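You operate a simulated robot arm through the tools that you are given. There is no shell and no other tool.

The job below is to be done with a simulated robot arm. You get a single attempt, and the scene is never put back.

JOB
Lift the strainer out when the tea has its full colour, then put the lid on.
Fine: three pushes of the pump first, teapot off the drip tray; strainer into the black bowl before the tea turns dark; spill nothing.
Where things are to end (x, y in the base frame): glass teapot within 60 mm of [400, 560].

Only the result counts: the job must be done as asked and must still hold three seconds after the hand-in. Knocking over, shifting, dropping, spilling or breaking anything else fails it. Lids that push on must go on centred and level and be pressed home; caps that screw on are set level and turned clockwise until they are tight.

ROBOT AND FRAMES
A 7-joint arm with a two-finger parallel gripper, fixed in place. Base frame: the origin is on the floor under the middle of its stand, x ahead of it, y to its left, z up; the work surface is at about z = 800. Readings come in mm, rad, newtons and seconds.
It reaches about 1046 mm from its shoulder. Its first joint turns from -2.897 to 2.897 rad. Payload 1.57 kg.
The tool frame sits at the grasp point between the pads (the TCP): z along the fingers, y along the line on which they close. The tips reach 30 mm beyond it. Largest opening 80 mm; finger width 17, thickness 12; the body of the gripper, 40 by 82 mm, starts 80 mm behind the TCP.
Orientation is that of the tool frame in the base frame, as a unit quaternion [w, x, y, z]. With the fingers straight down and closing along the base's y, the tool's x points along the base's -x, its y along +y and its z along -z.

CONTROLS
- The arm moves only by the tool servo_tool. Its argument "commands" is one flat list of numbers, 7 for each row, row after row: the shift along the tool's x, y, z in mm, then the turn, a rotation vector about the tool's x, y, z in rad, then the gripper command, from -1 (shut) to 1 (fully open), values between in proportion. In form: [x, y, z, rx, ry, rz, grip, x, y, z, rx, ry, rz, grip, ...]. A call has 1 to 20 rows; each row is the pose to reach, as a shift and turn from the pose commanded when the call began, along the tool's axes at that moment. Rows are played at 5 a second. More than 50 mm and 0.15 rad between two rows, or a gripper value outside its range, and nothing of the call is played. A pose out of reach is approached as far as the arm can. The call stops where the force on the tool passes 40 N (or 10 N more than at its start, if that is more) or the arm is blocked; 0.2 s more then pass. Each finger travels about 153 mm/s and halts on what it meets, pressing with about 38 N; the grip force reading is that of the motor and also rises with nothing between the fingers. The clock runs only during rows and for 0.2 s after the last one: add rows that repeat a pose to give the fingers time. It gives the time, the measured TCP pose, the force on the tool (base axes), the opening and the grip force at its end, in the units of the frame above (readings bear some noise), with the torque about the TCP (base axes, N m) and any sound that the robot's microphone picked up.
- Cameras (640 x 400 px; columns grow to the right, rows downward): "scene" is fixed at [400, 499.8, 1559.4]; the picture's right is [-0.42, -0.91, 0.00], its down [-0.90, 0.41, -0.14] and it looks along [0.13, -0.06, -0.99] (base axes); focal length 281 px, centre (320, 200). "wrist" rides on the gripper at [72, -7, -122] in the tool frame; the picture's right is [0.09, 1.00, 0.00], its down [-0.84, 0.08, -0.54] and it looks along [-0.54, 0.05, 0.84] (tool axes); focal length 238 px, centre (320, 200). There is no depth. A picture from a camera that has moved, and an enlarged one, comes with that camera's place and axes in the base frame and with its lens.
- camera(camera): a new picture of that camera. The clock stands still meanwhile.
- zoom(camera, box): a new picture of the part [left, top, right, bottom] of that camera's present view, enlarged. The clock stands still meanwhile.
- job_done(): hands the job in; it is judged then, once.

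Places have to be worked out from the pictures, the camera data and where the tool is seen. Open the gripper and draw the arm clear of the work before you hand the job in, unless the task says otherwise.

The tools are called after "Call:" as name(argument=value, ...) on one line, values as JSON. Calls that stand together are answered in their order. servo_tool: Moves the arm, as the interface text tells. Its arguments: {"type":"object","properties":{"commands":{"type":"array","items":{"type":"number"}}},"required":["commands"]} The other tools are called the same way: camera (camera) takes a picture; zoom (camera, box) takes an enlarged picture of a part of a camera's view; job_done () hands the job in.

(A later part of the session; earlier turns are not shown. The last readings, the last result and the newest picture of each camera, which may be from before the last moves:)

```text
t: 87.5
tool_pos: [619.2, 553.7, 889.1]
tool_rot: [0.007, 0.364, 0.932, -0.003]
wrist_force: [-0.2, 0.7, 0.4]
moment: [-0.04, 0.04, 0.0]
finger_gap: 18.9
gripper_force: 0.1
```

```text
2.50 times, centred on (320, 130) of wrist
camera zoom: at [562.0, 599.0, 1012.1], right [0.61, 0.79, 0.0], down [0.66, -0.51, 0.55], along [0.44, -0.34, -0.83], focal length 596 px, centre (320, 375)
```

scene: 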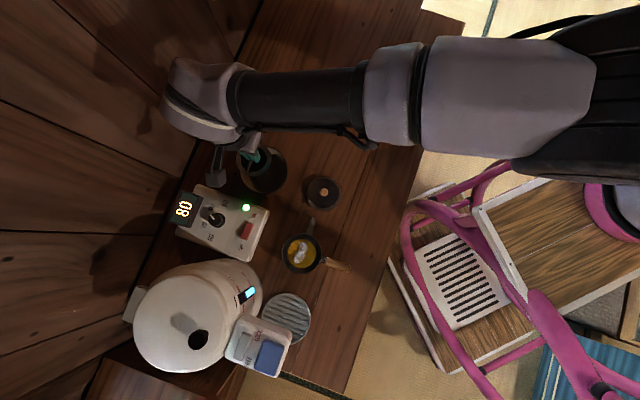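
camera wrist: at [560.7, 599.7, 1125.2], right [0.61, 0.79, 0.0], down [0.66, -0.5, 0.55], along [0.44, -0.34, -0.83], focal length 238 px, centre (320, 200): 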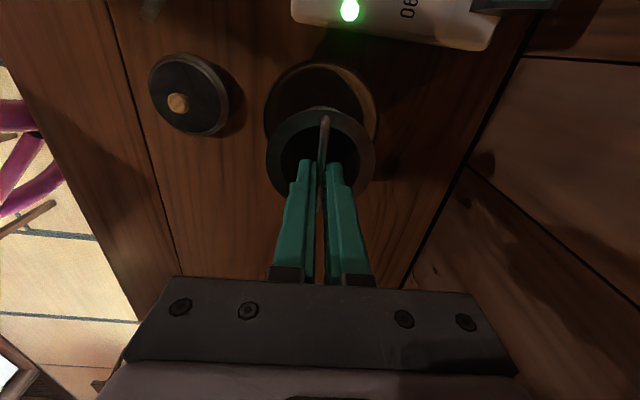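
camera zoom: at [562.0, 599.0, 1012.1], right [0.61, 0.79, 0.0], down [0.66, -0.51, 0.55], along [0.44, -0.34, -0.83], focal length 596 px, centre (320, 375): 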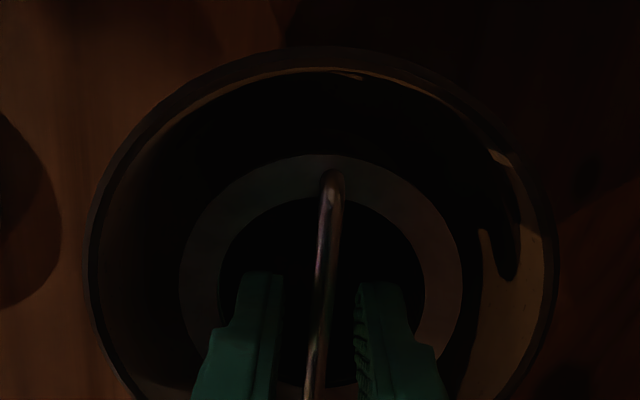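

Released; the strainer stands upright in the bowl. I rise straight up out of it.

Call:
servo_tool(commands=[0, 0, -4, 0, 0, 0, -0.4, 0, 0, -10, 0, 0, 0, -0.4, 0, 0, -20, 0, 0, 0, -0.4, 0, 0, -35, 0, 0, 0, -0.4, 0, 0, -55, 0, 0, 0, -0.4, 0, 0, -75, 0, 0, 0, -0.4, 0, 0, -95, 0, 0, 0, -0.4, 0, 0, -110, 0, 0, 0, -0.4])

Call:
camera(camera="wrist")

Call:
zoom(camera="scene", box=[210, 130, 370, 290])

```text
t: 89.3
tool_pos: [618.2, 557.4, 999.6]
tool_rot: [0.007, 0.364, 0.931, -0.003]
wrist_force: [-0.1, 0.6, -1.5]
moment: [0.0, -0.01, -0.02]
finger_gap: 19.9
gripper_force: 0.0
```

```text
taken
camera wrist: at [561.1, 600.6, 1121.6], right [0.61, 0.79, 0.0], down [0.66, -0.5, 0.55], along [0.44, -0.34, -0.83], focal length 238 px, centre (320, 200)
```

wrist: 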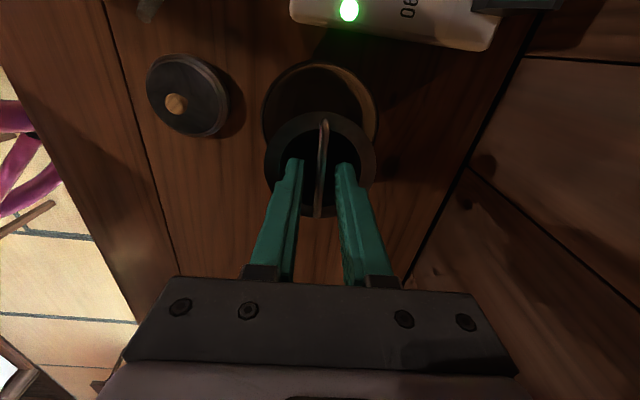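

```text
2.50 times, centred on (290, 210) of scene
camera zoom: at [400.0, 499.8, 1559.4], right [-0.42, -0.91, 0.0], down [-0.9, 0.41, -0.14], along [0.13, -0.06, -0.99], focal length 702 px, centre (395, 175)
```

zoom: 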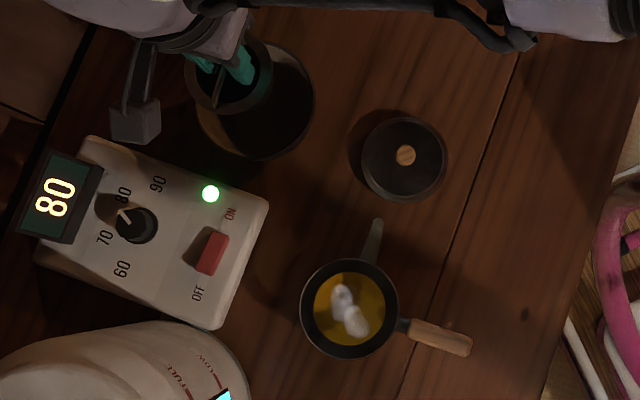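

The strainer came up again: the opened fingertips (gap 20) are wedged outward inside its hole. It is held securely, so I lower it back the same way and will release with a smaller opening.

Call:
servo_tool(commands=[0, 0, 8, 0, 0, 0, -0.4, 0, 0, 22, 0, 0, 0, -0.4, 0, 0, 38, 0, 0, 0, -0.4, 0, 0, 54, 0, 0, 0, -0.4, 0, 0, 70, 0, 0, 0, -0.4, 0, 0, 84, 0, 0, 0, -0.4, 0, 0, 95, 0, 0, 0, -0.4, 0, 0, 101, 0, 0, 0, -0.4, 0, 0, 104, 0, 0, 0, -0.4])

Call:
zoom(camera="wrist", box=[240, 50, 400, 210])

```text
t: 91.3
tool_pos: [620.2, 554.0, 896.5]
tool_rot: [0.007, 0.364, 0.932, -0.003]
wrist_force: [-0.2, 0.0, 0.5]
moment: [-0.01, 0.01, 0.03]
finger_gap: 21.1
gripper_force: 0.0
```

```text
2.50 times, centred on (320, 130) of wrist
camera zoom: at [562.1, 598.8, 1018.5], right [0.61, 0.79, 0.0], down [0.66, -0.51, 0.55], along [0.44, -0.34, -0.83], focal length 596 px, centre (320, 375)
```

zoom: 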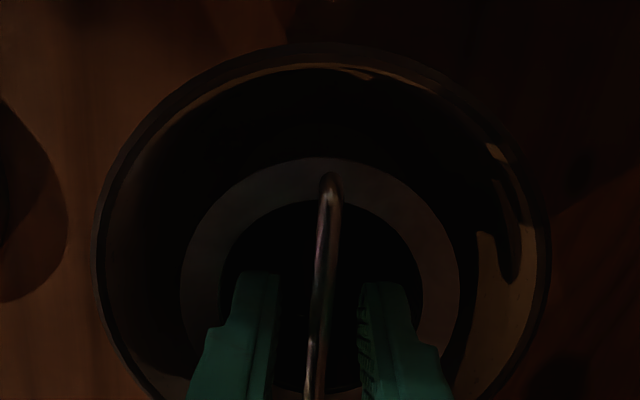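

Back inside the bowl. I lower the last few millimetres to the bottom, then narrow the fingers to about 11 mm so they touch neither the bar nor the hole.

Call:
servo_tool(commands=[0, 0, 2, 0, 0, 0, -0.4, 0, 0, 4, 0, 0, 0, -0.4, 0, 0, 5.5, 0, 0, 0, -0.4, 0, 0, 5.5, 0, 0, 0, -0.6, 0, 0, 5.5, 0, 0, 0, -0.72, 0, 0, 5.5, 0, 0, 0, -0.72])

Call:
zoom(camera="wrist", box=[240, 50, 400, 210])

```text
t: 92.7
tool_pos: [620.3, 552.3, 891.3]
tool_rot: [0.007, 0.364, 0.931, -0.002]
wrist_force: [0.0, -0.5, 0.0]
moment: [0.01, -0.01, -0.01]
finger_gap: 11.1
gripper_force: 0.0
```

```text
2.50 times, centred on (320, 130) of wrist
camera zoom: at [562.3, 598.4, 1013.5], right [0.61, 0.79, 0.0], down [0.66, -0.51, 0.55], along [0.44, -0.34, -0.83], focal length 596 px, centre (320, 375)
```

zoom: 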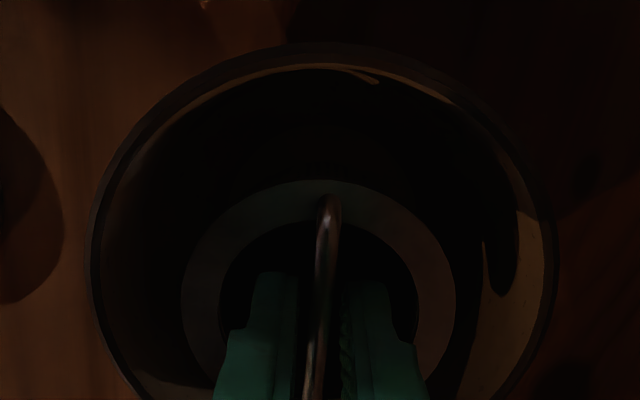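

Fingers are at 11 mm, touching nothing. I rise 25 mm and check that the strainer stays behind.

Call:
servo_tool(commands=[0, 0, -4, 0, 0, 0, -0.72, 0, 0, -9, 0, 0, 0, -0.72, 0, 0, -15, 0, 0, 0, -0.72, 0, 0, -25, 0, 0, 0, -0.72])

Call:
zoom(camera="wrist", box=[240, 50, 400, 210])

Call:
zoom(camera="scene", box=[210, 130, 306, 200])

```text
t: 93.7
tool_pos: [618.9, 555.7, 915.8]
tool_rot: [0.006, 0.365, 0.931, -0.003]
wrist_force: [0.2, 0.0, -0.5]
moment: [0.02, 0.0, 0.01]
finger_gap: 11.3
gripper_force: 0.0
```

```text
2.50 times, centred on (320, 130) of wrist
camera zoom: at [561.7, 599.6, 1038.5], right [0.61, 0.79, 0.0], down [0.66, -0.5, 0.55], along [0.44, -0.34, -0.83], focal length 596 px, centre (320, 375)
```

zoom: 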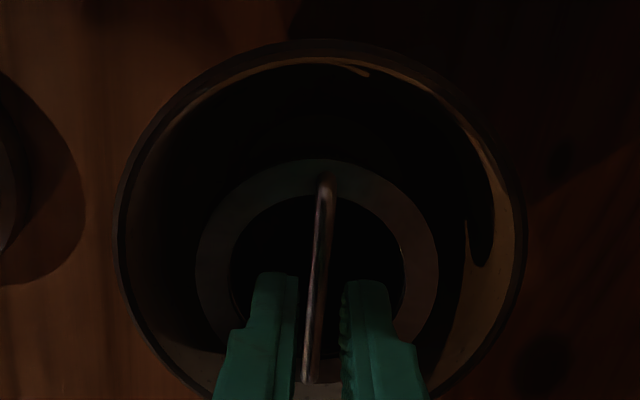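

```text
5.71 times, centred on (258, 165) of scene
camera zoom: at [400.0, 499.8, 1559.4], right [-0.42, -0.91, 0.0], down [-0.9, 0.41, -0.14], along [0.13, -0.06, -0.99], focal length 1606 px, centre (674, 400)
```

zoom: 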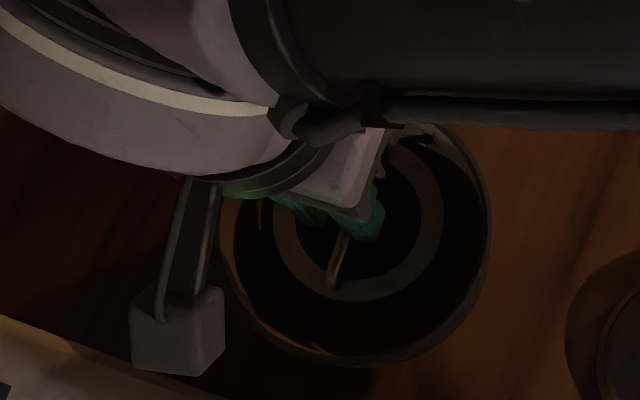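

The strainer stays in the bowl now. I rise well clear and look at the whole scene.

Call:
servo_tool(commands=[0, 0, -15, 0, 0, 0, -0.72, 0, 0, -35, 0, 0, 0, -0.72, 0, 0, -60, 0, 0, 0, -0.72, 0, 0, -85, 0, 0, 0, -0.72, 0, 0, -100, 0, 0, 0, -0.72])

Call:
camera(camera="wrist")

Call:
camera(camera="scene")

```text
t: 94.9
tool_pos: [619.5, 557.1, 1017.1]
tool_rot: [0.005, 0.365, 0.931, -0.004]
wrist_force: [0.1, 0.2, -0.1]
moment: [0.01, 0.0, 0.04]
finger_gap: 11.1
gripper_force: 0.0
```

```text
taken
camera wrist: at [561.5, 601.1, 1139.8], right [0.61, 0.79, 0.0], down [0.66, -0.51, 0.55], along [0.44, -0.34, -0.83], focal length 238 px, centre (320, 200)
```

wrist: 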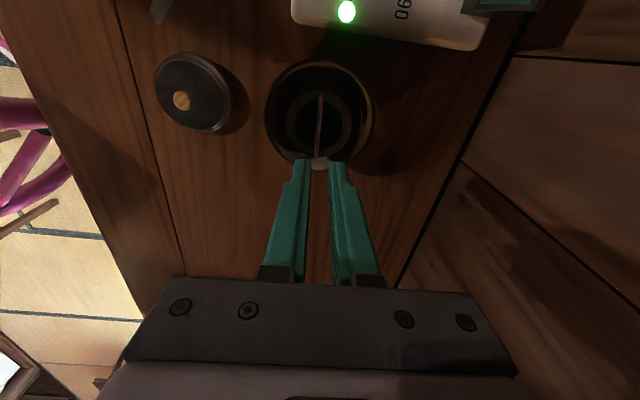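

```text
taken
```

scene: 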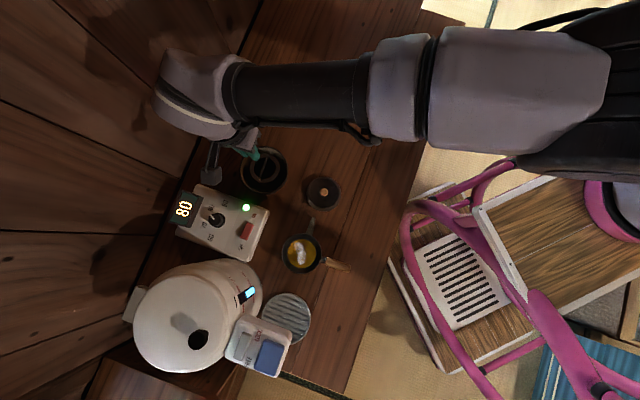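

Strainer is in the bowl. Next the lid: I triangulate its knob top at about (507, 438, 846). I move above it with the fingers open about 45 mm.

Call:
servo_tool(commands=[0.2, -18.2, 1.9, 0, 0, 0, -0.5, 0.4, -36.4, 3.8, 0, 0, 0, -0.2, 0.6, -54.6, 5.7, 0, 0, 0, 0.12, 0.8, -72.8, 7.6, 0, 0, 0, 0.12, 1, -91, 9.5, 0, 0, 0, 0.12, 1.2, -109.2, 11.4, 0, 0, 0, 0.12, 1.4, -127.4, 13.3, 0, 0, 0, 0.12, 1.6, -145.6, 15.2, 0, 0, 0, 0.12, 1.7, -163.7, 17, 0, 0, 0, 0.12, 1.7, -163.7, 17, 0, 0, 0, 0.12])

Call:
camera(camera="wrist")

Call:
camera(camera="scene")

```text
t: 97.1
tool_pos: [507.3, 438.3, 1000.3]
tool_rot: [0.006, 0.363, 0.932, -0.002]
wrist_force: [0.9, 0.0, -0.4]
moment: [-0.03, -0.01, -0.02]
finger_gap: 45.0
gripper_force: 0.1
```

```text
taken
camera wrist: at [448.7, 481.4, 1122.8], right [0.61, 0.79, 0.0], down [0.66, -0.51, 0.55], along [0.44, -0.34, -0.83], focal length 238 px, centre (320, 200)
```

wrist: 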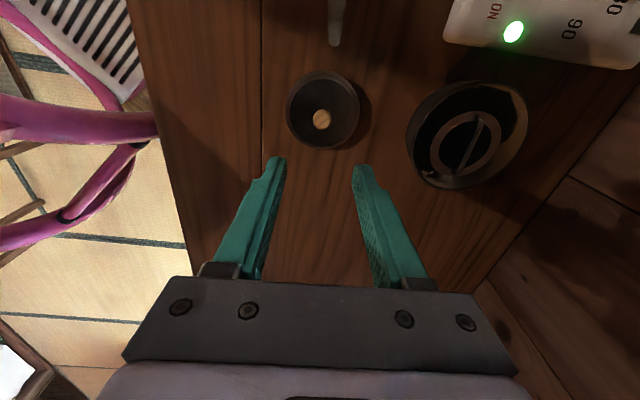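

```text
taken
```

scene: 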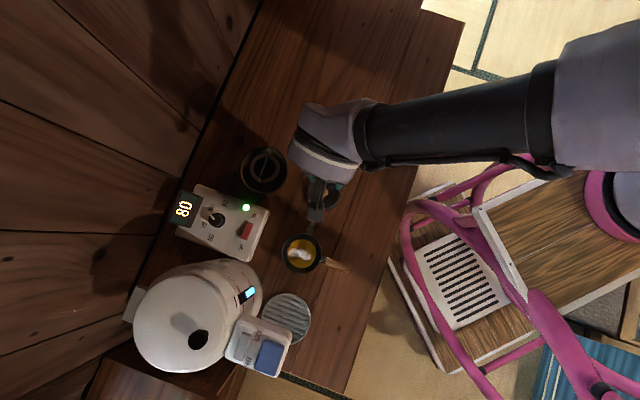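

I zoom in on the lid and knob, and check the strainer in the bowl.

Call:
zoom(camera="wrist", box=[264, 60, 392, 160])

Call:
zoom(camera="wrist", box=[390, 70, 550, 200])

Call:
zoom(camera="scene", box=[260, 170, 356, 280])

```text
4.00 times, centred on (328, 110) of wrist
camera zoom: at [448.7, 481.4, 1122.8], right [0.61, 0.79, 0.0], down [0.66, -0.51, 0.55], along [0.44, -0.34, -0.83], focal length 953 px, centre (288, 560)
```

zoom: 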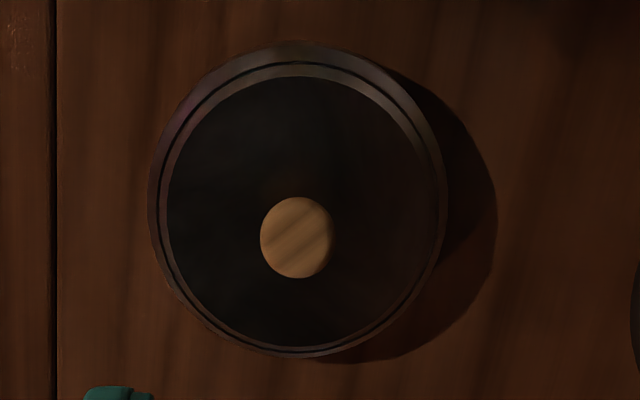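

```text
3.08 times, centred on (470, 135) of wrist
camera zoom: at [448.7, 481.4, 1122.8], right [0.61, 0.79, 0.0], down [0.66, -0.51, 0.55], along [0.44, -0.34, -0.83], focal length 733 px, centre (-142, 400)
```

zoom: 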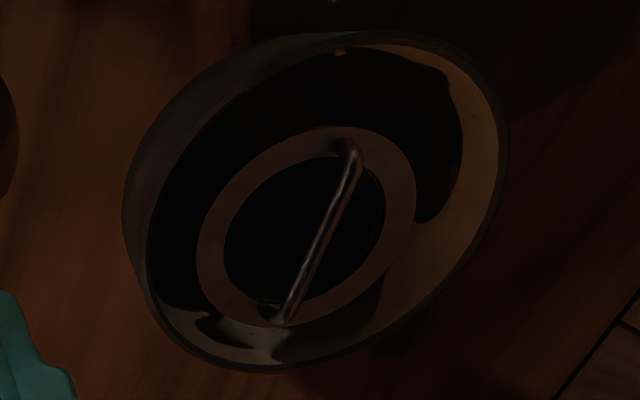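

```text
3.64 times, centred on (308, 225) of scene
camera zoom: at [400.0, 499.8, 1559.4], right [-0.42, -0.91, 0.0], down [-0.9, 0.41, -0.14], along [0.13, -0.06, -0.99], focal length 1022 px, centre (364, 109)
```

zoom: 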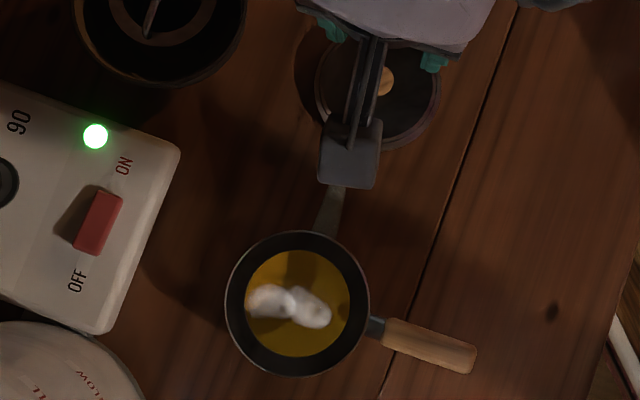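

Knob centre is at about (508.5, 438.3), its head about 21 mm wide at z≈836–847. I descend around it in two stages.

Call:
servo_tool(commands=[-0.9, 0.8, 12, 0, 0, 0, 0.12, -0.9, 0.8, 30, 0, 0, 0, 0.12, -0.9, 0.8, 48, 0, 0, 0, 0.12, -0.9, 0.8, 66, 0, 0, 0, 0.12, -0.9, 0.8, 84, 0, 0, 0, 0.12, -0.9, 0.8, 100, 0, 0, 0, 0.12, -0.9, 0.8, 110, 0, 0, 0, 0.12])

Call:
zoom(camera="wrist", box=[240, 60, 400, 220])

Call:
zoom(camera="scene", box=[280, 160, 376, 220])

```text
t: 98.7
tool_pos: [507.0, 436.8, 889.5]
tool_rot: [0.006, 0.364, 0.931, -0.002]
wrist_force: [0.4, -0.5, 0.0]
moment: [0.02, 0.0, -0.02]
finger_gap: 44.8
gripper_force: 0.1
```

```text
2.50 times, centred on (320, 140) of wrist
camera zoom: at [450.3, 480.3, 1011.6], right [0.61, 0.79, 0.0], down [0.66, -0.51, 0.55], along [0.44, -0.34, -0.83], focal length 596 px, centre (320, 350)
```

zoom: 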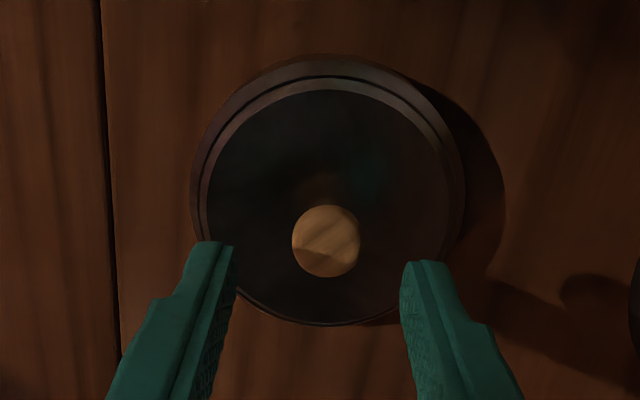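

```text
6.67 times, centred on (328, 190) of scene
camera zoom: at [400.0, 499.8, 1559.4], right [-0.42, -0.91, 0.0], down [-0.9, 0.41, -0.14], along [0.13, -0.06, -0.99], focal length 1873 px, centre (267, 267)
```

zoom: 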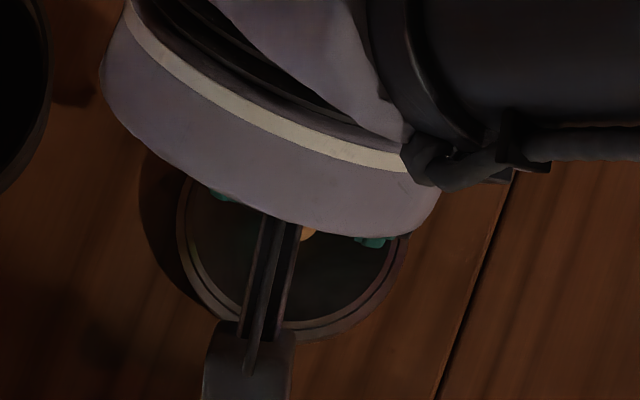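

Knob is centred within about 1.5 mm. I descend the last 32 mm and close on the knob.

Call:
servo_tool(commands=[-0.2, 1.4, 10, 0, 0, 0, 0.12, -0.2, 1.4, 20, 0, 0, 0, 0.12, -0.2, 1.4, 27, 0, 0, 0, 0.12, -0.2, 1.4, 32, 0, 0, 0, 0.12, -0.2, 1.4, 32, 0, 0, 0, -0.2, -0.2, 1.4, 32, 0, 0, 0, -0.5, -0.2, 1.4, 32, 0, 0, 0, -1, -0.2, 1.4, 32, 0, 0, 0, -1])

Call:
zoom(camera="wrist", box=[240, 60, 400, 220])

```text
t: 100.5
tool_pos: [510.2, 436.1, 856.6]
tool_rot: [0.007, 0.364, 0.931, -0.003]
wrist_force: [-0.3, 0.0, 0.7]
moment: [0.01, -0.01, -0.05]
finger_gap: 19.3
gripper_force: 33.4
```

```text
2.50 times, centred on (320, 140) of wrist
camera zoom: at [452.0, 480.2, 979.0], right [0.61, 0.79, 0.0], down [0.66, -0.51, 0.55], along [0.44, -0.34, -0.83], focal length 596 px, centre (320, 350)
```

zoom: 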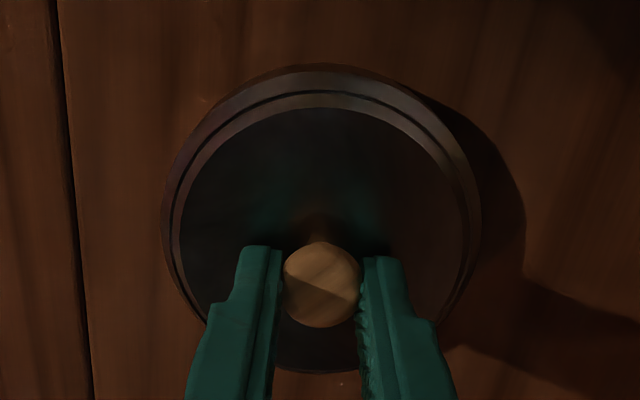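

Knob gripped (gap 19.3 mm). I lift slowly and check the lid stays level.

Call:
servo_tool(commands=[0, 0, -2, 0, 0, 0, -1, 0, 0, -5, 0, 0, 0, -1, 0, 0, -10, 0, 0, 0, -1, 0, 0, -18, 0, 0, 0, -1, 0, 0, -26, 0, 0, 0, -1, 0, 0, -30, 0, 0, 0, -1])

Call:
camera(camera="wrist")

Call:
zoom(camera="wrist", box=[240, 60, 400, 220])

Call:
zoom(camera="scene", box=[280, 150, 376, 220])

```text
t: 101.9
tool_pos: [510.8, 436.7, 886.8]
tool_rot: [0.006, 0.364, 0.931, -0.003]
wrist_force: [0.5, 0.9, 0.1]
moment: [-0.01, 0.02, 0.02]
finger_gap: 19.8
gripper_force: 33.7
```

```text
taken
camera wrist: at [452.1, 480.5, 1009.3], right [0.61, 0.79, 0.0], down [0.66, -0.5, 0.55], along [0.44, -0.34, -0.83], focal length 238 px, centre (320, 200)
```

wrist: 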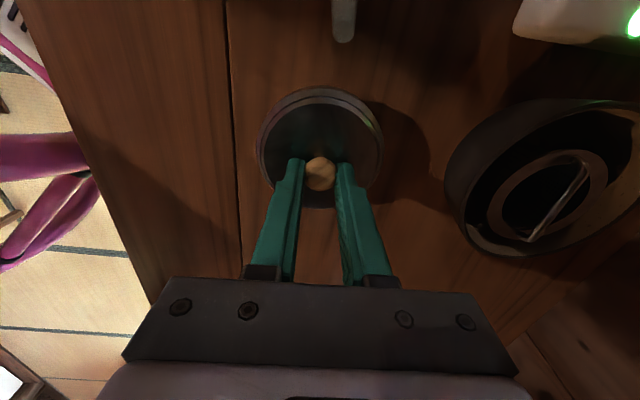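

```text
2.50 times, centred on (320, 140) of wrist
camera zoom: at [452.1, 480.5, 1009.3], right [0.61, 0.79, 0.0], down [0.66, -0.5, 0.55], along [0.44, -0.34, -0.83], focal length 596 px, centre (320, 350)
```

zoom: 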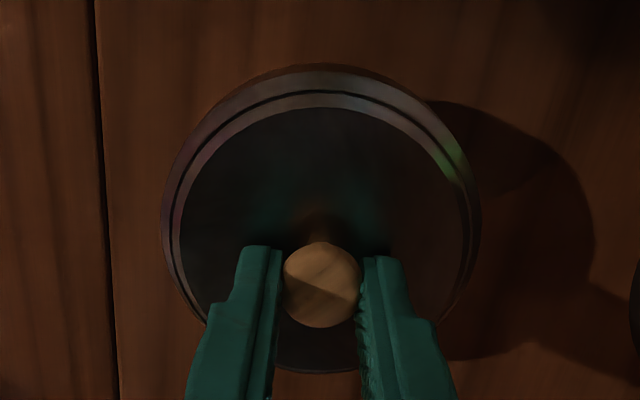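

```text
5.71 times, centred on (328, 185) of scene
camera zoom: at [400.0, 499.8, 1559.4], right [-0.42, -0.91, 0.0], down [-0.9, 0.41, -0.14], along [0.13, -0.06, -0.99], focal length 1606 px, centre (274, 286)
```

zoom: 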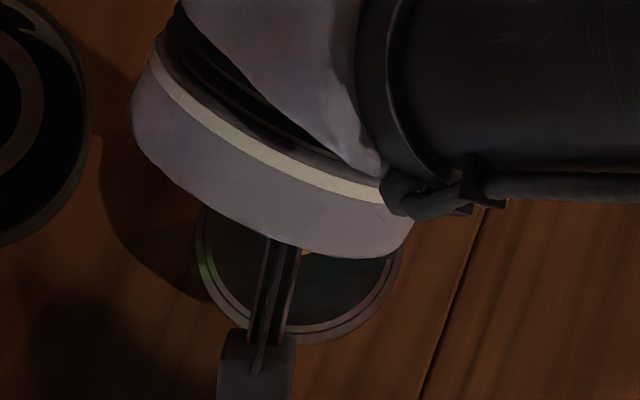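

The lid lifted with the same attitude as on the table, so it is level; its axis sits about 5 mm from the TCP along tool x. The pot axis is at about (390.3, 552.8), so I raise the lid and carry it above the pot with TCP at (394, 549).

Call:
servo_tool(commands=[-0.2, 0, -10, 0, 0, 0, -1, -0.5, 0, -26, 0, 0, 0, -1, -0.7, 0, -42, 0, 0, 0, -1, -1, 0, -58, 0, 0, 0, -1, -1.2, 0, -78, 0, 0, 0, -1, 10, 0.3, -78.2, 0, 0, 0, -1, 27, 0.6, -78.5, 0, 0, 0, -1, 45, 1, -78.8, 0, 0, 0, -1, 63, 1.3, -79, 0, 0, 0, -1, 81, 1.7, -79.3, 0, 0, 0, -1, 99, 2, -79.6, 0, 0, 0, -1, 117, 2.4, -79.9, 0, 0, 0, -1, 135, 2.7, -80.1, 0, 0, 0, -1, 151, 3.1, -80.4, 0, 0, 0, -1, 160.9, 3.3, -80.5, 0, 0, 0, -1, 160.9, 3.3, -80.5, 0, 0, 0, -1])

Call:
camera(camera="wrist")

Call:
zoom(camera="wrist", box=[240, 60, 400, 220])

Call:
zoom(camera="scene", box=[240, 190, 400, 290])

```text
t: 105.3
tool_pos: [393.4, 549.5, 963.1]
tool_rot: [0.007, 0.365, 0.931, -0.002]
wrist_force: [-0.4, 0.7, -0.5]
moment: [0.03, 0.03, 0.0]
finger_gap: 19.5
gripper_force: 33.3
```

```text
taken
camera wrist: at [336.6, 592.8, 1086.5], right [0.61, 0.79, 0.0], down [0.66, -0.51, 0.55], along [0.44, -0.34, -0.83], focal length 238 px, centre (320, 200)
```

wrist: 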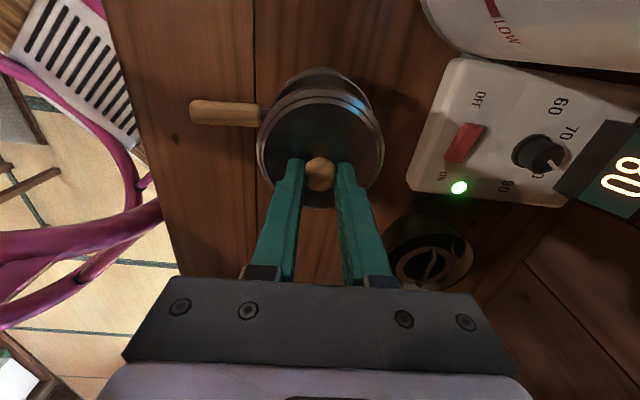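

```text
2.50 times, centred on (320, 140) of wrist
camera zoom: at [336.6, 592.8, 1086.5], right [0.61, 0.79, 0.0], down [0.66, -0.51, 0.55], along [0.44, -0.34, -0.83], focal length 596 px, centre (320, 350)
```

zoom: 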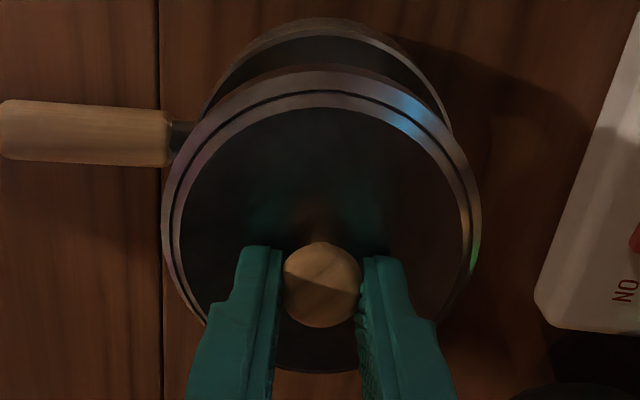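

```text
4.00 times, centred on (320, 240) of scene
camera zoom: at [400.0, 499.8, 1559.4], right [-0.42, -0.91, 0.0], down [-0.9, 0.41, -0.14], along [0.13, -0.06, -0.99], focal length 1124 px, centre (320, 40)
```

zoom: 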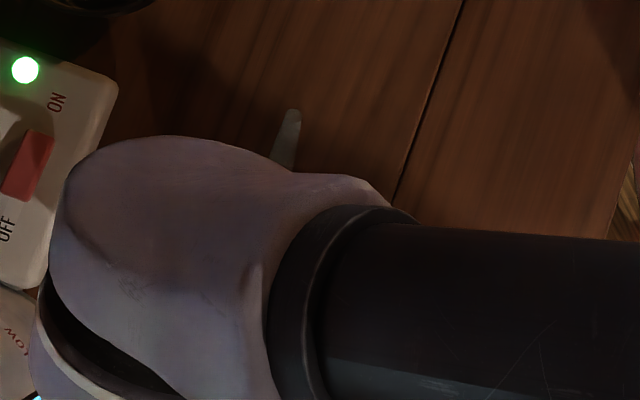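

The lid hovers over the pot, nearly concentric. I zoom in on the rim edges to refine the centring.

Call:
zoom(camera="wrist", box=[256, 60, 384, 140])

```text
5.00 times, centred on (320, 100) of wrist
camera zoom: at [336.6, 592.8, 1086.5], right [0.61, 0.79, 0.0], down [0.66, -0.51, 0.55], along [0.44, -0.34, -0.83], focal length 1192 px, centre (320, 700)
```

zoom: 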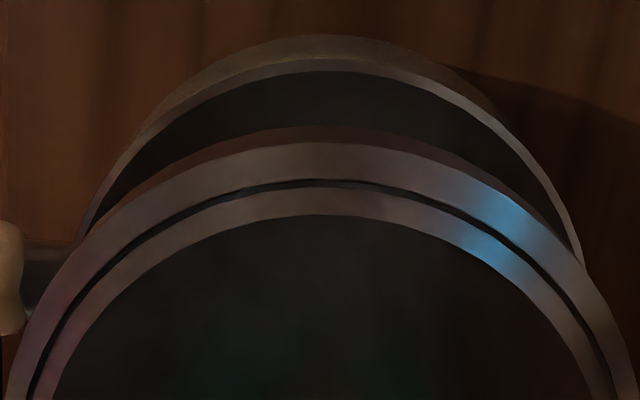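

Lid and rim are concentric within about 1 mm. I nudge by 0.7 mm and lower to just above first contact.

Call:
servo_tool(commands=[0.5, 0.7, 6, 0, 0, 0, -1, 0.5, 0.7, 14, 0, 0, 0, -1, 0.5, 0.7, 21, 0, 0, 0, -1, 0.5, 0.7, 26, 0, 0, 0, -1, 0.5, 0.7, 29, 0, 0, 0, -1])

Call:
zoom(camera="wrist", box=[240, 60, 400, 220])

Call:
zoom(camera="wrist", box=[256, 60, 384, 140])

```text
t: 106.5
tool_pos: [394.6, 549.3, 935.8]
tool_rot: [0.006, 0.364, 0.931, -0.003]
wrist_force: [0.4, 0.1, -0.5]
moment: [-0.02, -0.01, -0.04]
finger_gap: 19.6
gripper_force: 33.6
```

```text
2.50 times, centred on (320, 140) of wrist
camera zoom: at [335.8, 593.8, 1058.0], right [0.61, 0.79, 0.0], down [0.66, -0.5, 0.55], along [0.44, -0.34, -0.83], focal length 596 px, centre (320, 350)
```

zoom: 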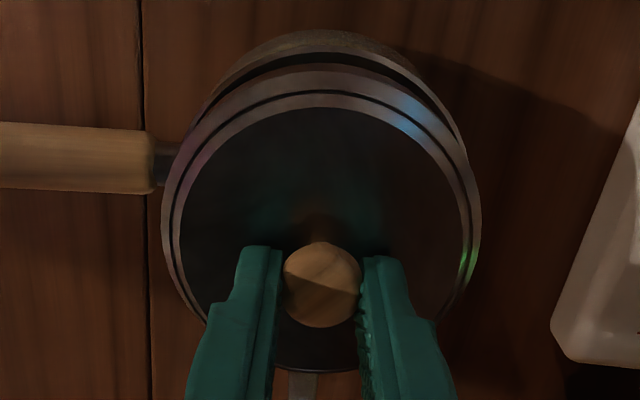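

```text
5.00 times, centred on (320, 100) of wrist
camera zoom: at [335.8, 593.8, 1058.0], right [0.61, 0.79, 0.0], down [0.66, -0.5, 0.55], along [0.44, -0.34, -0.83], focal length 1192 px, centre (320, 700)
```

zoom: 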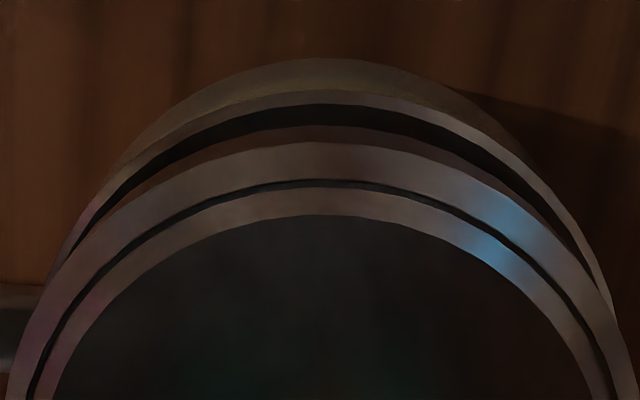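

Still concentric. I lower in 1.5 mm steps watching for the first touch.

Call:
servo_tool(commands=[0, 0, 1.5, 0, 0, 0, -1, 0, 0, 3, 0, 0, 0, -1, 0, 0, 4.5, 0, 0, 0, -1, 0, 0, 6, 0, 0, 0, -1])

Call:
zoom(camera="wrist", box=[256, 60, 384, 140])

```text
t: 107.5
tool_pos: [394.0, 549.0, 930.2]
tool_rot: [0.006, 0.364, 0.931, -0.002]
wrist_force: [1.2, -0.5, -1.9]
moment: [-0.02, 0.01, 0.01]
finger_gap: 19.4
gripper_force: 33.8
```

```text
5.00 times, centred on (320, 100) of wrist
camera zoom: at [336.1, 594.0, 1052.1], right [0.61, 0.79, 0.0], down [0.66, -0.5, 0.55], along [0.44, -0.34, -0.83], focal length 1192 px, centre (320, 700)
```

zoom: 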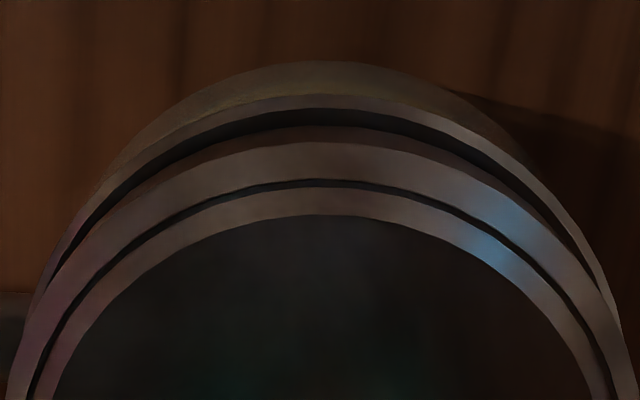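

No contact yet at z=930 and the view stays concentric. I continue down in small steps.

Call:
servo_tool(commands=[0, 0, 1.5, 0, 0, 0, -1, 0, 0, 3, 0, 0, 0, -1, 0, 0, 4.5, 0, 0, 0, -1, 0, 0, 6, 0, 0, 0, -1])

Call:
zoom(camera="wrist", box=[256, 60, 384, 140])

```text
t: 108.5
tool_pos: [392.1, 550.9, 927.1]
tool_rot: [0.005, 0.364, 0.931, -0.001]
wrist_force: [-3.3, -4.2, 31.4]
moment: [-0.25, -0.15, -0.03]
finger_gap: 19.5
gripper_force: 33.4
```

```text
5.00 times, centred on (320, 100) of wrist
camera zoom: at [335.7, 594.0, 1049.0], right [0.61, 0.79, 0.0], down [0.66, -0.51, 0.55], along [0.44, -0.33, -0.83], focal length 1192 px, centre (320, 700)
```

zoom: 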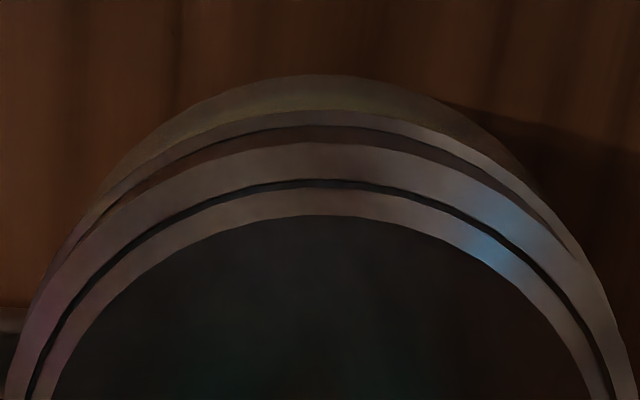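

Contact at TCP z≈927 with 31 N. I look at how the lid sits before pressing further.

Call:
camera(camera="wrist")

Call:
zoom(camera="wrist", box=[240, 60, 400, 220])

Call:
zoom(camera="wrist", box=[250, 60, 300, 140])

Call:
zoom(camera="wrist", box=[340, 60, 400, 160])

```text
taken
camera wrist: at [335.7, 594.0, 1049.0], right [0.61, 0.79, 0.0], down [0.66, -0.51, 0.55], along [0.44, -0.33, -0.83], focal length 238 px, centre (320, 200)
```

wrist: 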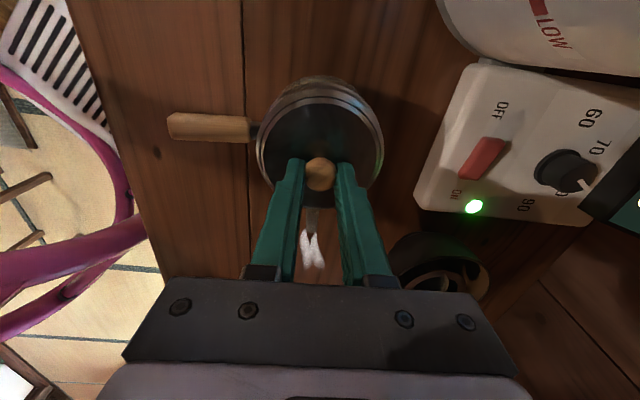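

```text
2.50 times, centred on (320, 140) of wrist
camera zoom: at [335.7, 594.0, 1049.0], right [0.61, 0.79, 0.0], down [0.66, -0.51, 0.55], along [0.44, -0.33, -0.83], focal length 596 px, centre (320, 350)
```

zoom: 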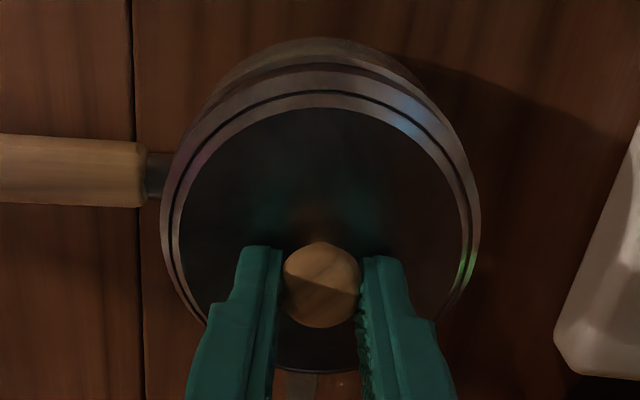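

```text
5.00 times, centred on (275, 100) of wrist
camera zoom: at [335.7, 594.0, 1049.0], right [0.61, 0.79, 0.0], down [0.66, -0.51, 0.55], along [0.44, -0.33, -0.83], focal length 1192 px, centre (545, 700)
```

zoom: 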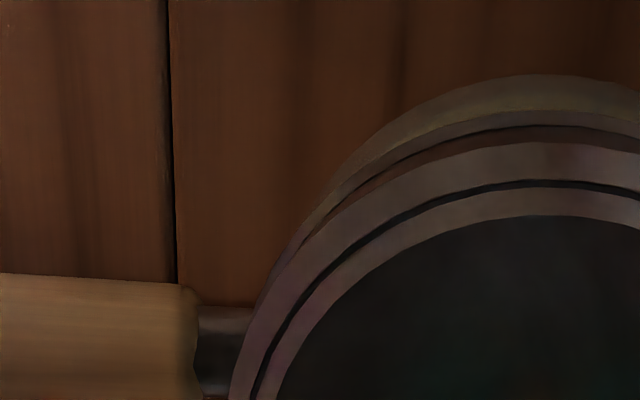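

```text
4.00 times, centred on (370, 110) of wrist
camera zoom: at [335.7, 594.0, 1049.0], right [0.61, 0.79, 0.0], down [0.66, -0.51, 0.55], along [0.44, -0.33, -0.83], focal length 953 px, centre (120, 560)
```

zoom: 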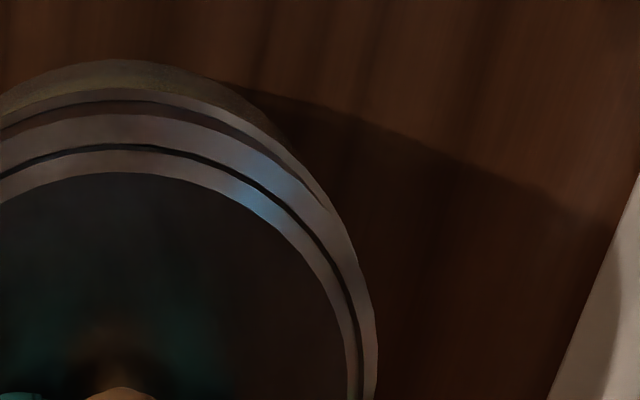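

The lid's bottom is just at rim height (about 871), so it still has to be pressed home. I press a bit further.

Call:
servo_tool(commands=[0, 0, 1, 0, 0, 0, -1, 0, 0, 2, 0, 0, 0, -1, 0, 0, 3, 0, 0, 0, -1])

Call:
zoom(camera="wrist", box=[256, 60, 384, 140])

```text
t: 109.2
tool_pos: [394.3, 551.3, 924.6]
tool_rot: [0.007, 0.363, 0.932, 0.001]
wrist_force: [-0.3, -0.5, 7.6]
moment: [-0.17, -0.03, 0.0]
finger_gap: 19.4
gripper_force: 33.8
stopped in row 3: the force on the tool passed its limit at 44 N (the readings are from after the stop); the commanded pose is now the measured one
```

```text
5.00 times, centred on (320, 100) of wrist
camera zoom: at [336.0, 594.5, 1046.8], right [0.61, 0.8, 0.0], down [0.66, -0.51, 0.55], along [0.44, -0.33, -0.83], focal length 1192 px, centre (320, 700)
```

zoom: 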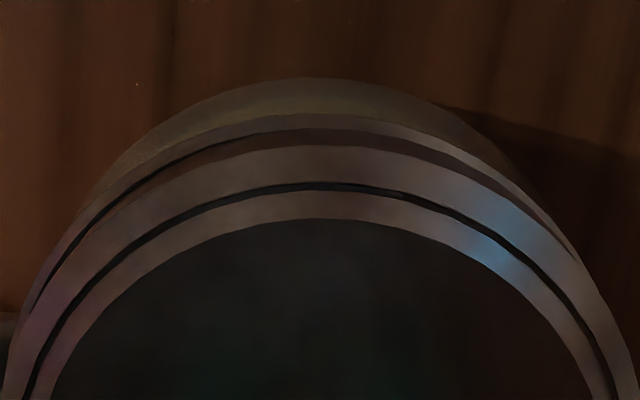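

It moved in about 2.5 mm (44 N peak). I press again to see whether it goes further or is home.

Call:
servo_tool(commands=[0, 0, 1, 0, 0, 0, -1, 0, 0, 2, 0, 0, 0, -1, 0, 0, 3, 0, 0, 0, -1, 0, 0, 4, 0, 0, 0, -1, 0, 0, 5, 0, 0, 0, -1, 0, 0, 6, 0, 0, 0, -1])

Call:
zoom(camera="wrist", box=[240, 60, 400, 220])

Call:
zoom(camera="wrist", box=[256, 60, 384, 140])

```text
t: 110.0
tool_pos: [394.0, 552.3, 925.2]
tool_rot: [0.005, 0.364, 0.931, 0.002]
wrist_force: [0.3, -0.8, 7.7]
moment: [-0.13, 0.0, -0.02]
finger_gap: 19.5
gripper_force: 33.3
stopped in row 3: the force on the tool passed its limit at 42 N (the readings are from after the stop); the commanded pose is now the measured one
```

```text
2.50 times, centred on (320, 140) of wrist
camera zoom: at [336.4, 595.5, 1046.9], right [0.61, 0.79, 0.01], down [0.66, -0.51, 0.55], along [0.44, -0.33, -0.84], focal length 596 px, centre (320, 350)
```

zoom: 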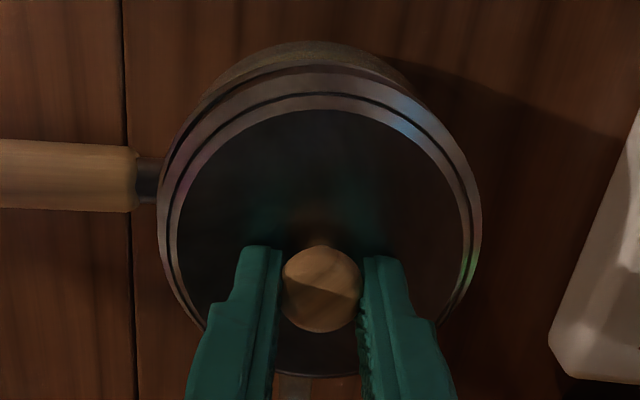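

```text
5.00 times, centred on (320, 100) of wrist
camera zoom: at [336.4, 595.5, 1046.9], right [0.61, 0.79, 0.01], down [0.66, -0.51, 0.55], along [0.44, -0.33, -0.84], focal length 1192 px, centre (320, 700)
```

zoom: 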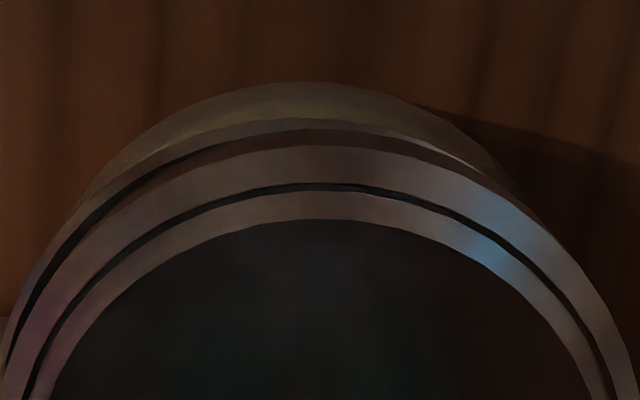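

Further pressing doesn't move it (42 N), and the offset to the rim is only about 1 mm. I release the knob and rise to inspect the lid.

Call:
servo_tool(commands=[0, 0, -0.5, 0, 0, 0, -1, 0, 0, -0.8, 0, 0, 0, -0.4, 0, 0, -0.8, 0, 0, 0, 0, 0, 0, -0.8, 0, 0, 0, 0.12, 0, 0, -10, 0, 0, 0, 0.12, 0, 0, -25, 0, 0, 0, 0.12, 0, 0, -45, 0, 0, 0, 0.12, 0, 0, -65, 0, 0, 0, 0.12])

Call:
camera(camera="wrist")

Call:
zoom(camera="wrist", box=[240, 60, 400, 160])

```text
t: 111.8
tool_pos: [393.1, 552.0, 988.8]
tool_rot: [0.005, 0.364, 0.931, 0.002]
wrist_force: [0.5, 0.6, 0.2]
moment: [-0.06, 0.05, 0.0]
finger_gap: 44.7
gripper_force: 0.0
```

```text
taken
camera wrist: at [335.1, 595.0, 1110.6], right [0.61, 0.79, 0.01], down [0.66, -0.51, 0.55], along [0.44, -0.33, -0.83], focal length 238 px, centre (320, 200)
```

wrist: 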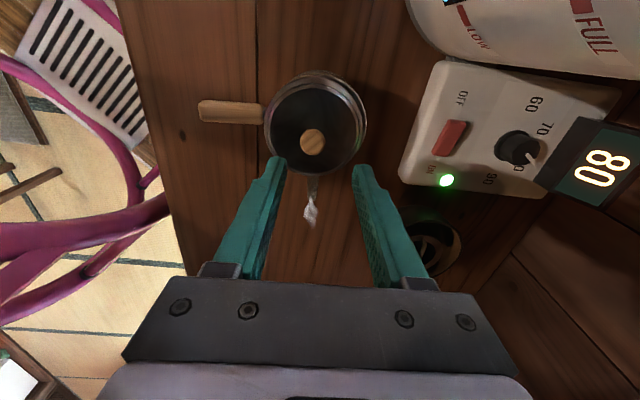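

```text
4.00 times, centred on (320, 110) of wrist
camera zoom: at [335.1, 595.0, 1110.6], right [0.61, 0.79, 0.01], down [0.66, -0.51, 0.55], along [0.44, -0.33, -0.83], focal length 953 px, centre (320, 560)
```

zoom: 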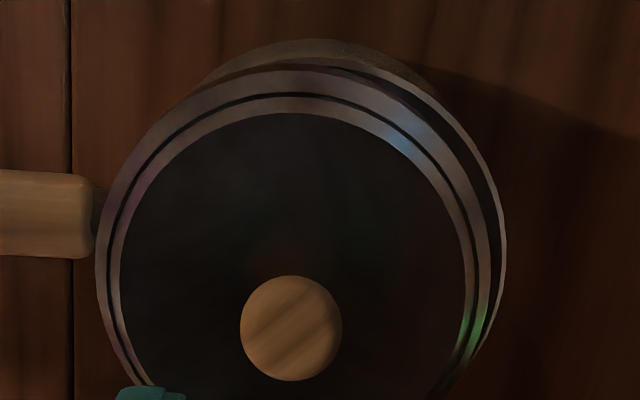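

After release the rim shows a bit more on the right, so I want to see the lid's seat from the side. I swing back toward the robot for a view of the lid joint.

Call:
servo_tool(commands=[0.4, -8, -4.6, 0, 0, -0.141, 0.12, 0.8, -16, -9.3, 0, 0, -0.282, 0.12, 1.2, -24, -13.9, 0, 0, -0.423, 0.12, 1.6, -32, -18.5, 0, 0, -0.564, 0.12, 2, -40, -23.2, 0, 0, -0.705, 0.12, 2.3, -48, -27.8, 0, 0, -0.846, 0.12, 2.7, -56, -32.5, 0, 0, -0.987, 0.12, 3.1, -64, -37.1, 0, 0, -1.128, 0.12, 3.5, -72, -41.7, 0, 0, -1.269, 0.12, 3.9, -80, -46.4, 0, 0, -1.41, 0.12, 4.3, -88.3, -51, 0, 0, -1.551, 0.12])

Call:
camera(camera="wrist")

Call:
zoom(camera="scene", box=[260, 210, 356, 280])

```text
t: 114.2
tool_pos: [330.8, 489.6, 1037.6]
tool_rot: [0.005, -0.393, 0.919, -0.003]
wrist_force: [-0.4, -0.5, 0.6]
moment: [-0.05, -0.01, -0.01]
finger_gap: 44.7
gripper_force: 0.2
```

```text
taken
camera wrist: at [285.3, 432.2, 1160.9], right [-0.78, 0.62, -0.01], down [0.52, 0.66, 0.55], along [0.35, 0.42, -0.84], focal length 238 px, centre (320, 200)
```

wrist: 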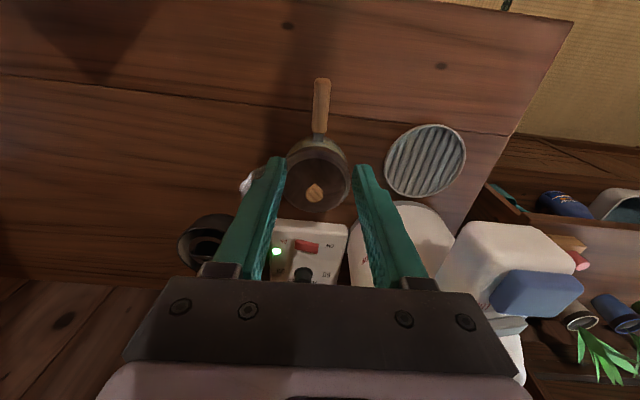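

```text
5.71 times, centred on (308, 245) of scene
camera zoom: at [400.0, 499.8, 1559.4], right [-0.42, -0.91, 0.0], down [-0.9, 0.41, -0.14], along [0.13, -0.06, -0.99], focal length 1606 px, centre (389, -57)
```

zoom: 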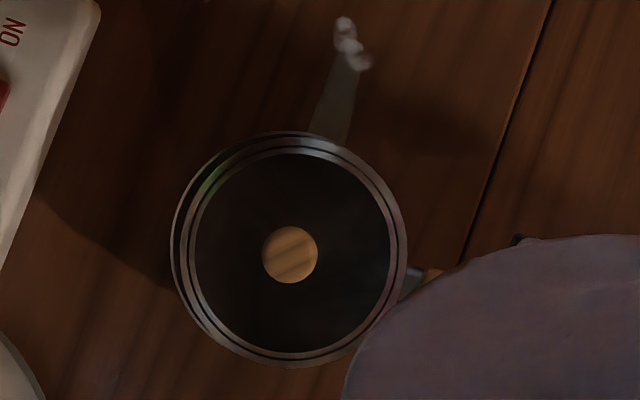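

From above the lid looks offset about 2 mm from the rim. I pitch back to a level camera view to see whether it is seated and level.

Call:
servo_tool(commands=[10.9, -0.9, 10.8, 0, 0, 0, 0.12, 21.8, -1.7, 21.6, 0, -0.1, 0, 0.12, 32.7, -2.6, 32.4, 0, -0.2, 0, 0.12, 43.6, -3.5, 43.2, 0, -0.3, 0, 0.12, 54.6, -4.4, 54, 0, -0.4, 0, 0.12, 65.5, -5.2, 64.8, 0, -0.5, 0, 0.12, 76.4, -6.1, 75.6, 0, -0.6, 0, 0.12, 87.3, -7, 86.4, 0, -0.7, 0, 0.12, 98.2, -7.8, 97.2, 0, -0.8, 0, 0.12, 109.1, -8.7, 108, 0, -0.9, 0, 0.12, 109.1, -8.7, 108, 0, -1.0, 0, 0.12])

Call:
camera(camera="wrist")

Call:
zoom(camera="scene", box=[260, 210, 356, 280])

```text
t: 116.3
tool_pos: [341.1, 425.0, 993.2]
tool_rot: [0.345, -0.245, 0.886, 0.19]
wrist_force: [0.2, 0.2, 0.0]
moment: [-0.02, -0.02, 0.01]
finger_gap: 44.6
gripper_force: 0.1
stopped in row 10: the arm was blocked; the commanded pose is now the measured one
```

```text
taken
camera wrist: at [235.2, 336.4, 1025.7], right [-0.62, 0.78, 0.1], down [0.21, 0.04, 0.98], along [0.75, 0.63, -0.19], focal length 238 px, centre (320, 200)
```

wrist: 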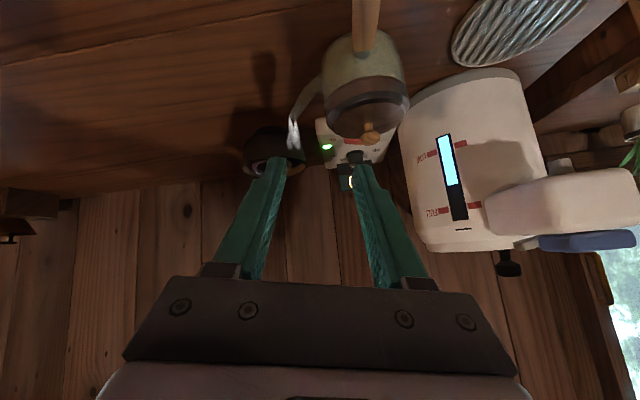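

```text
5.71 times, centred on (308, 245) of scene
camera zoom: at [400.0, 499.8, 1559.4], right [-0.42, -0.91, 0.0], down [-0.9, 0.41, -0.14], along [0.13, -0.06, -0.99], focal length 1606 px, centre (389, -57)
```

zoom: 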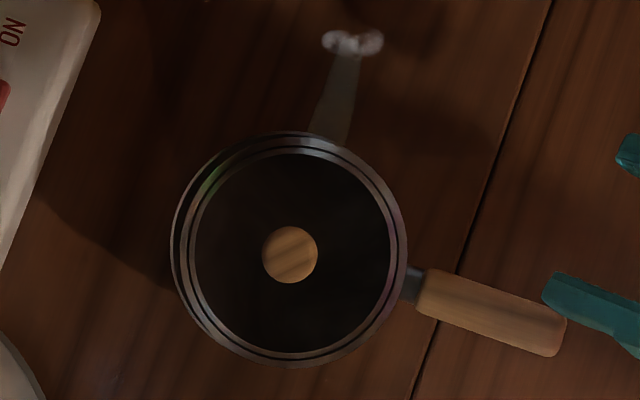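

Blocked by the arm's limits again but the view is useful. I zoom in on the pot and lid.

Call:
zoom(camera="wrist", box=[304, 30, 432, 150])

Call:
zoom(camera="wrist", box=[320, 70, 416, 130])

```text
3.33 times, centred on (368, 90) of wrist
camera zoom: at [235.2, 336.4, 1025.7], right [-0.62, 0.78, 0.1], down [0.21, 0.04, 0.98], along [0.75, 0.63, -0.19], focal length 794 px, centre (160, 567)
```

zoom: 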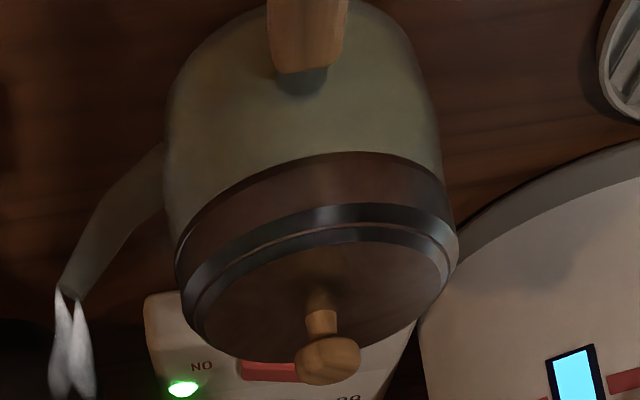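

```text
6.67 times, centred on (368, 100) of wrist
camera zoom: at [235.2, 336.4, 1025.7], right [-0.62, 0.78, 0.1], down [0.21, 0.04, 0.98], along [0.75, 0.63, -0.19], focal length 1589 px, centre (0, 867)
```

zoom: 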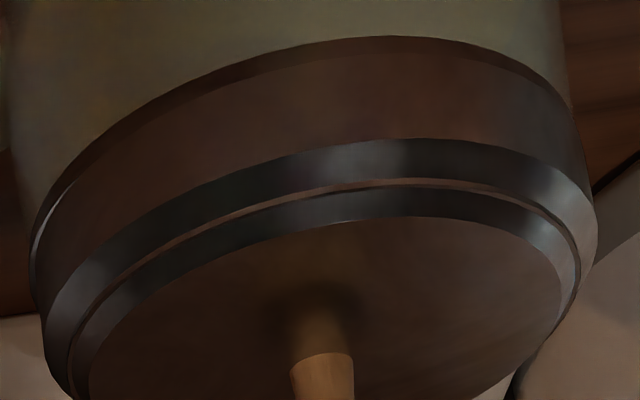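

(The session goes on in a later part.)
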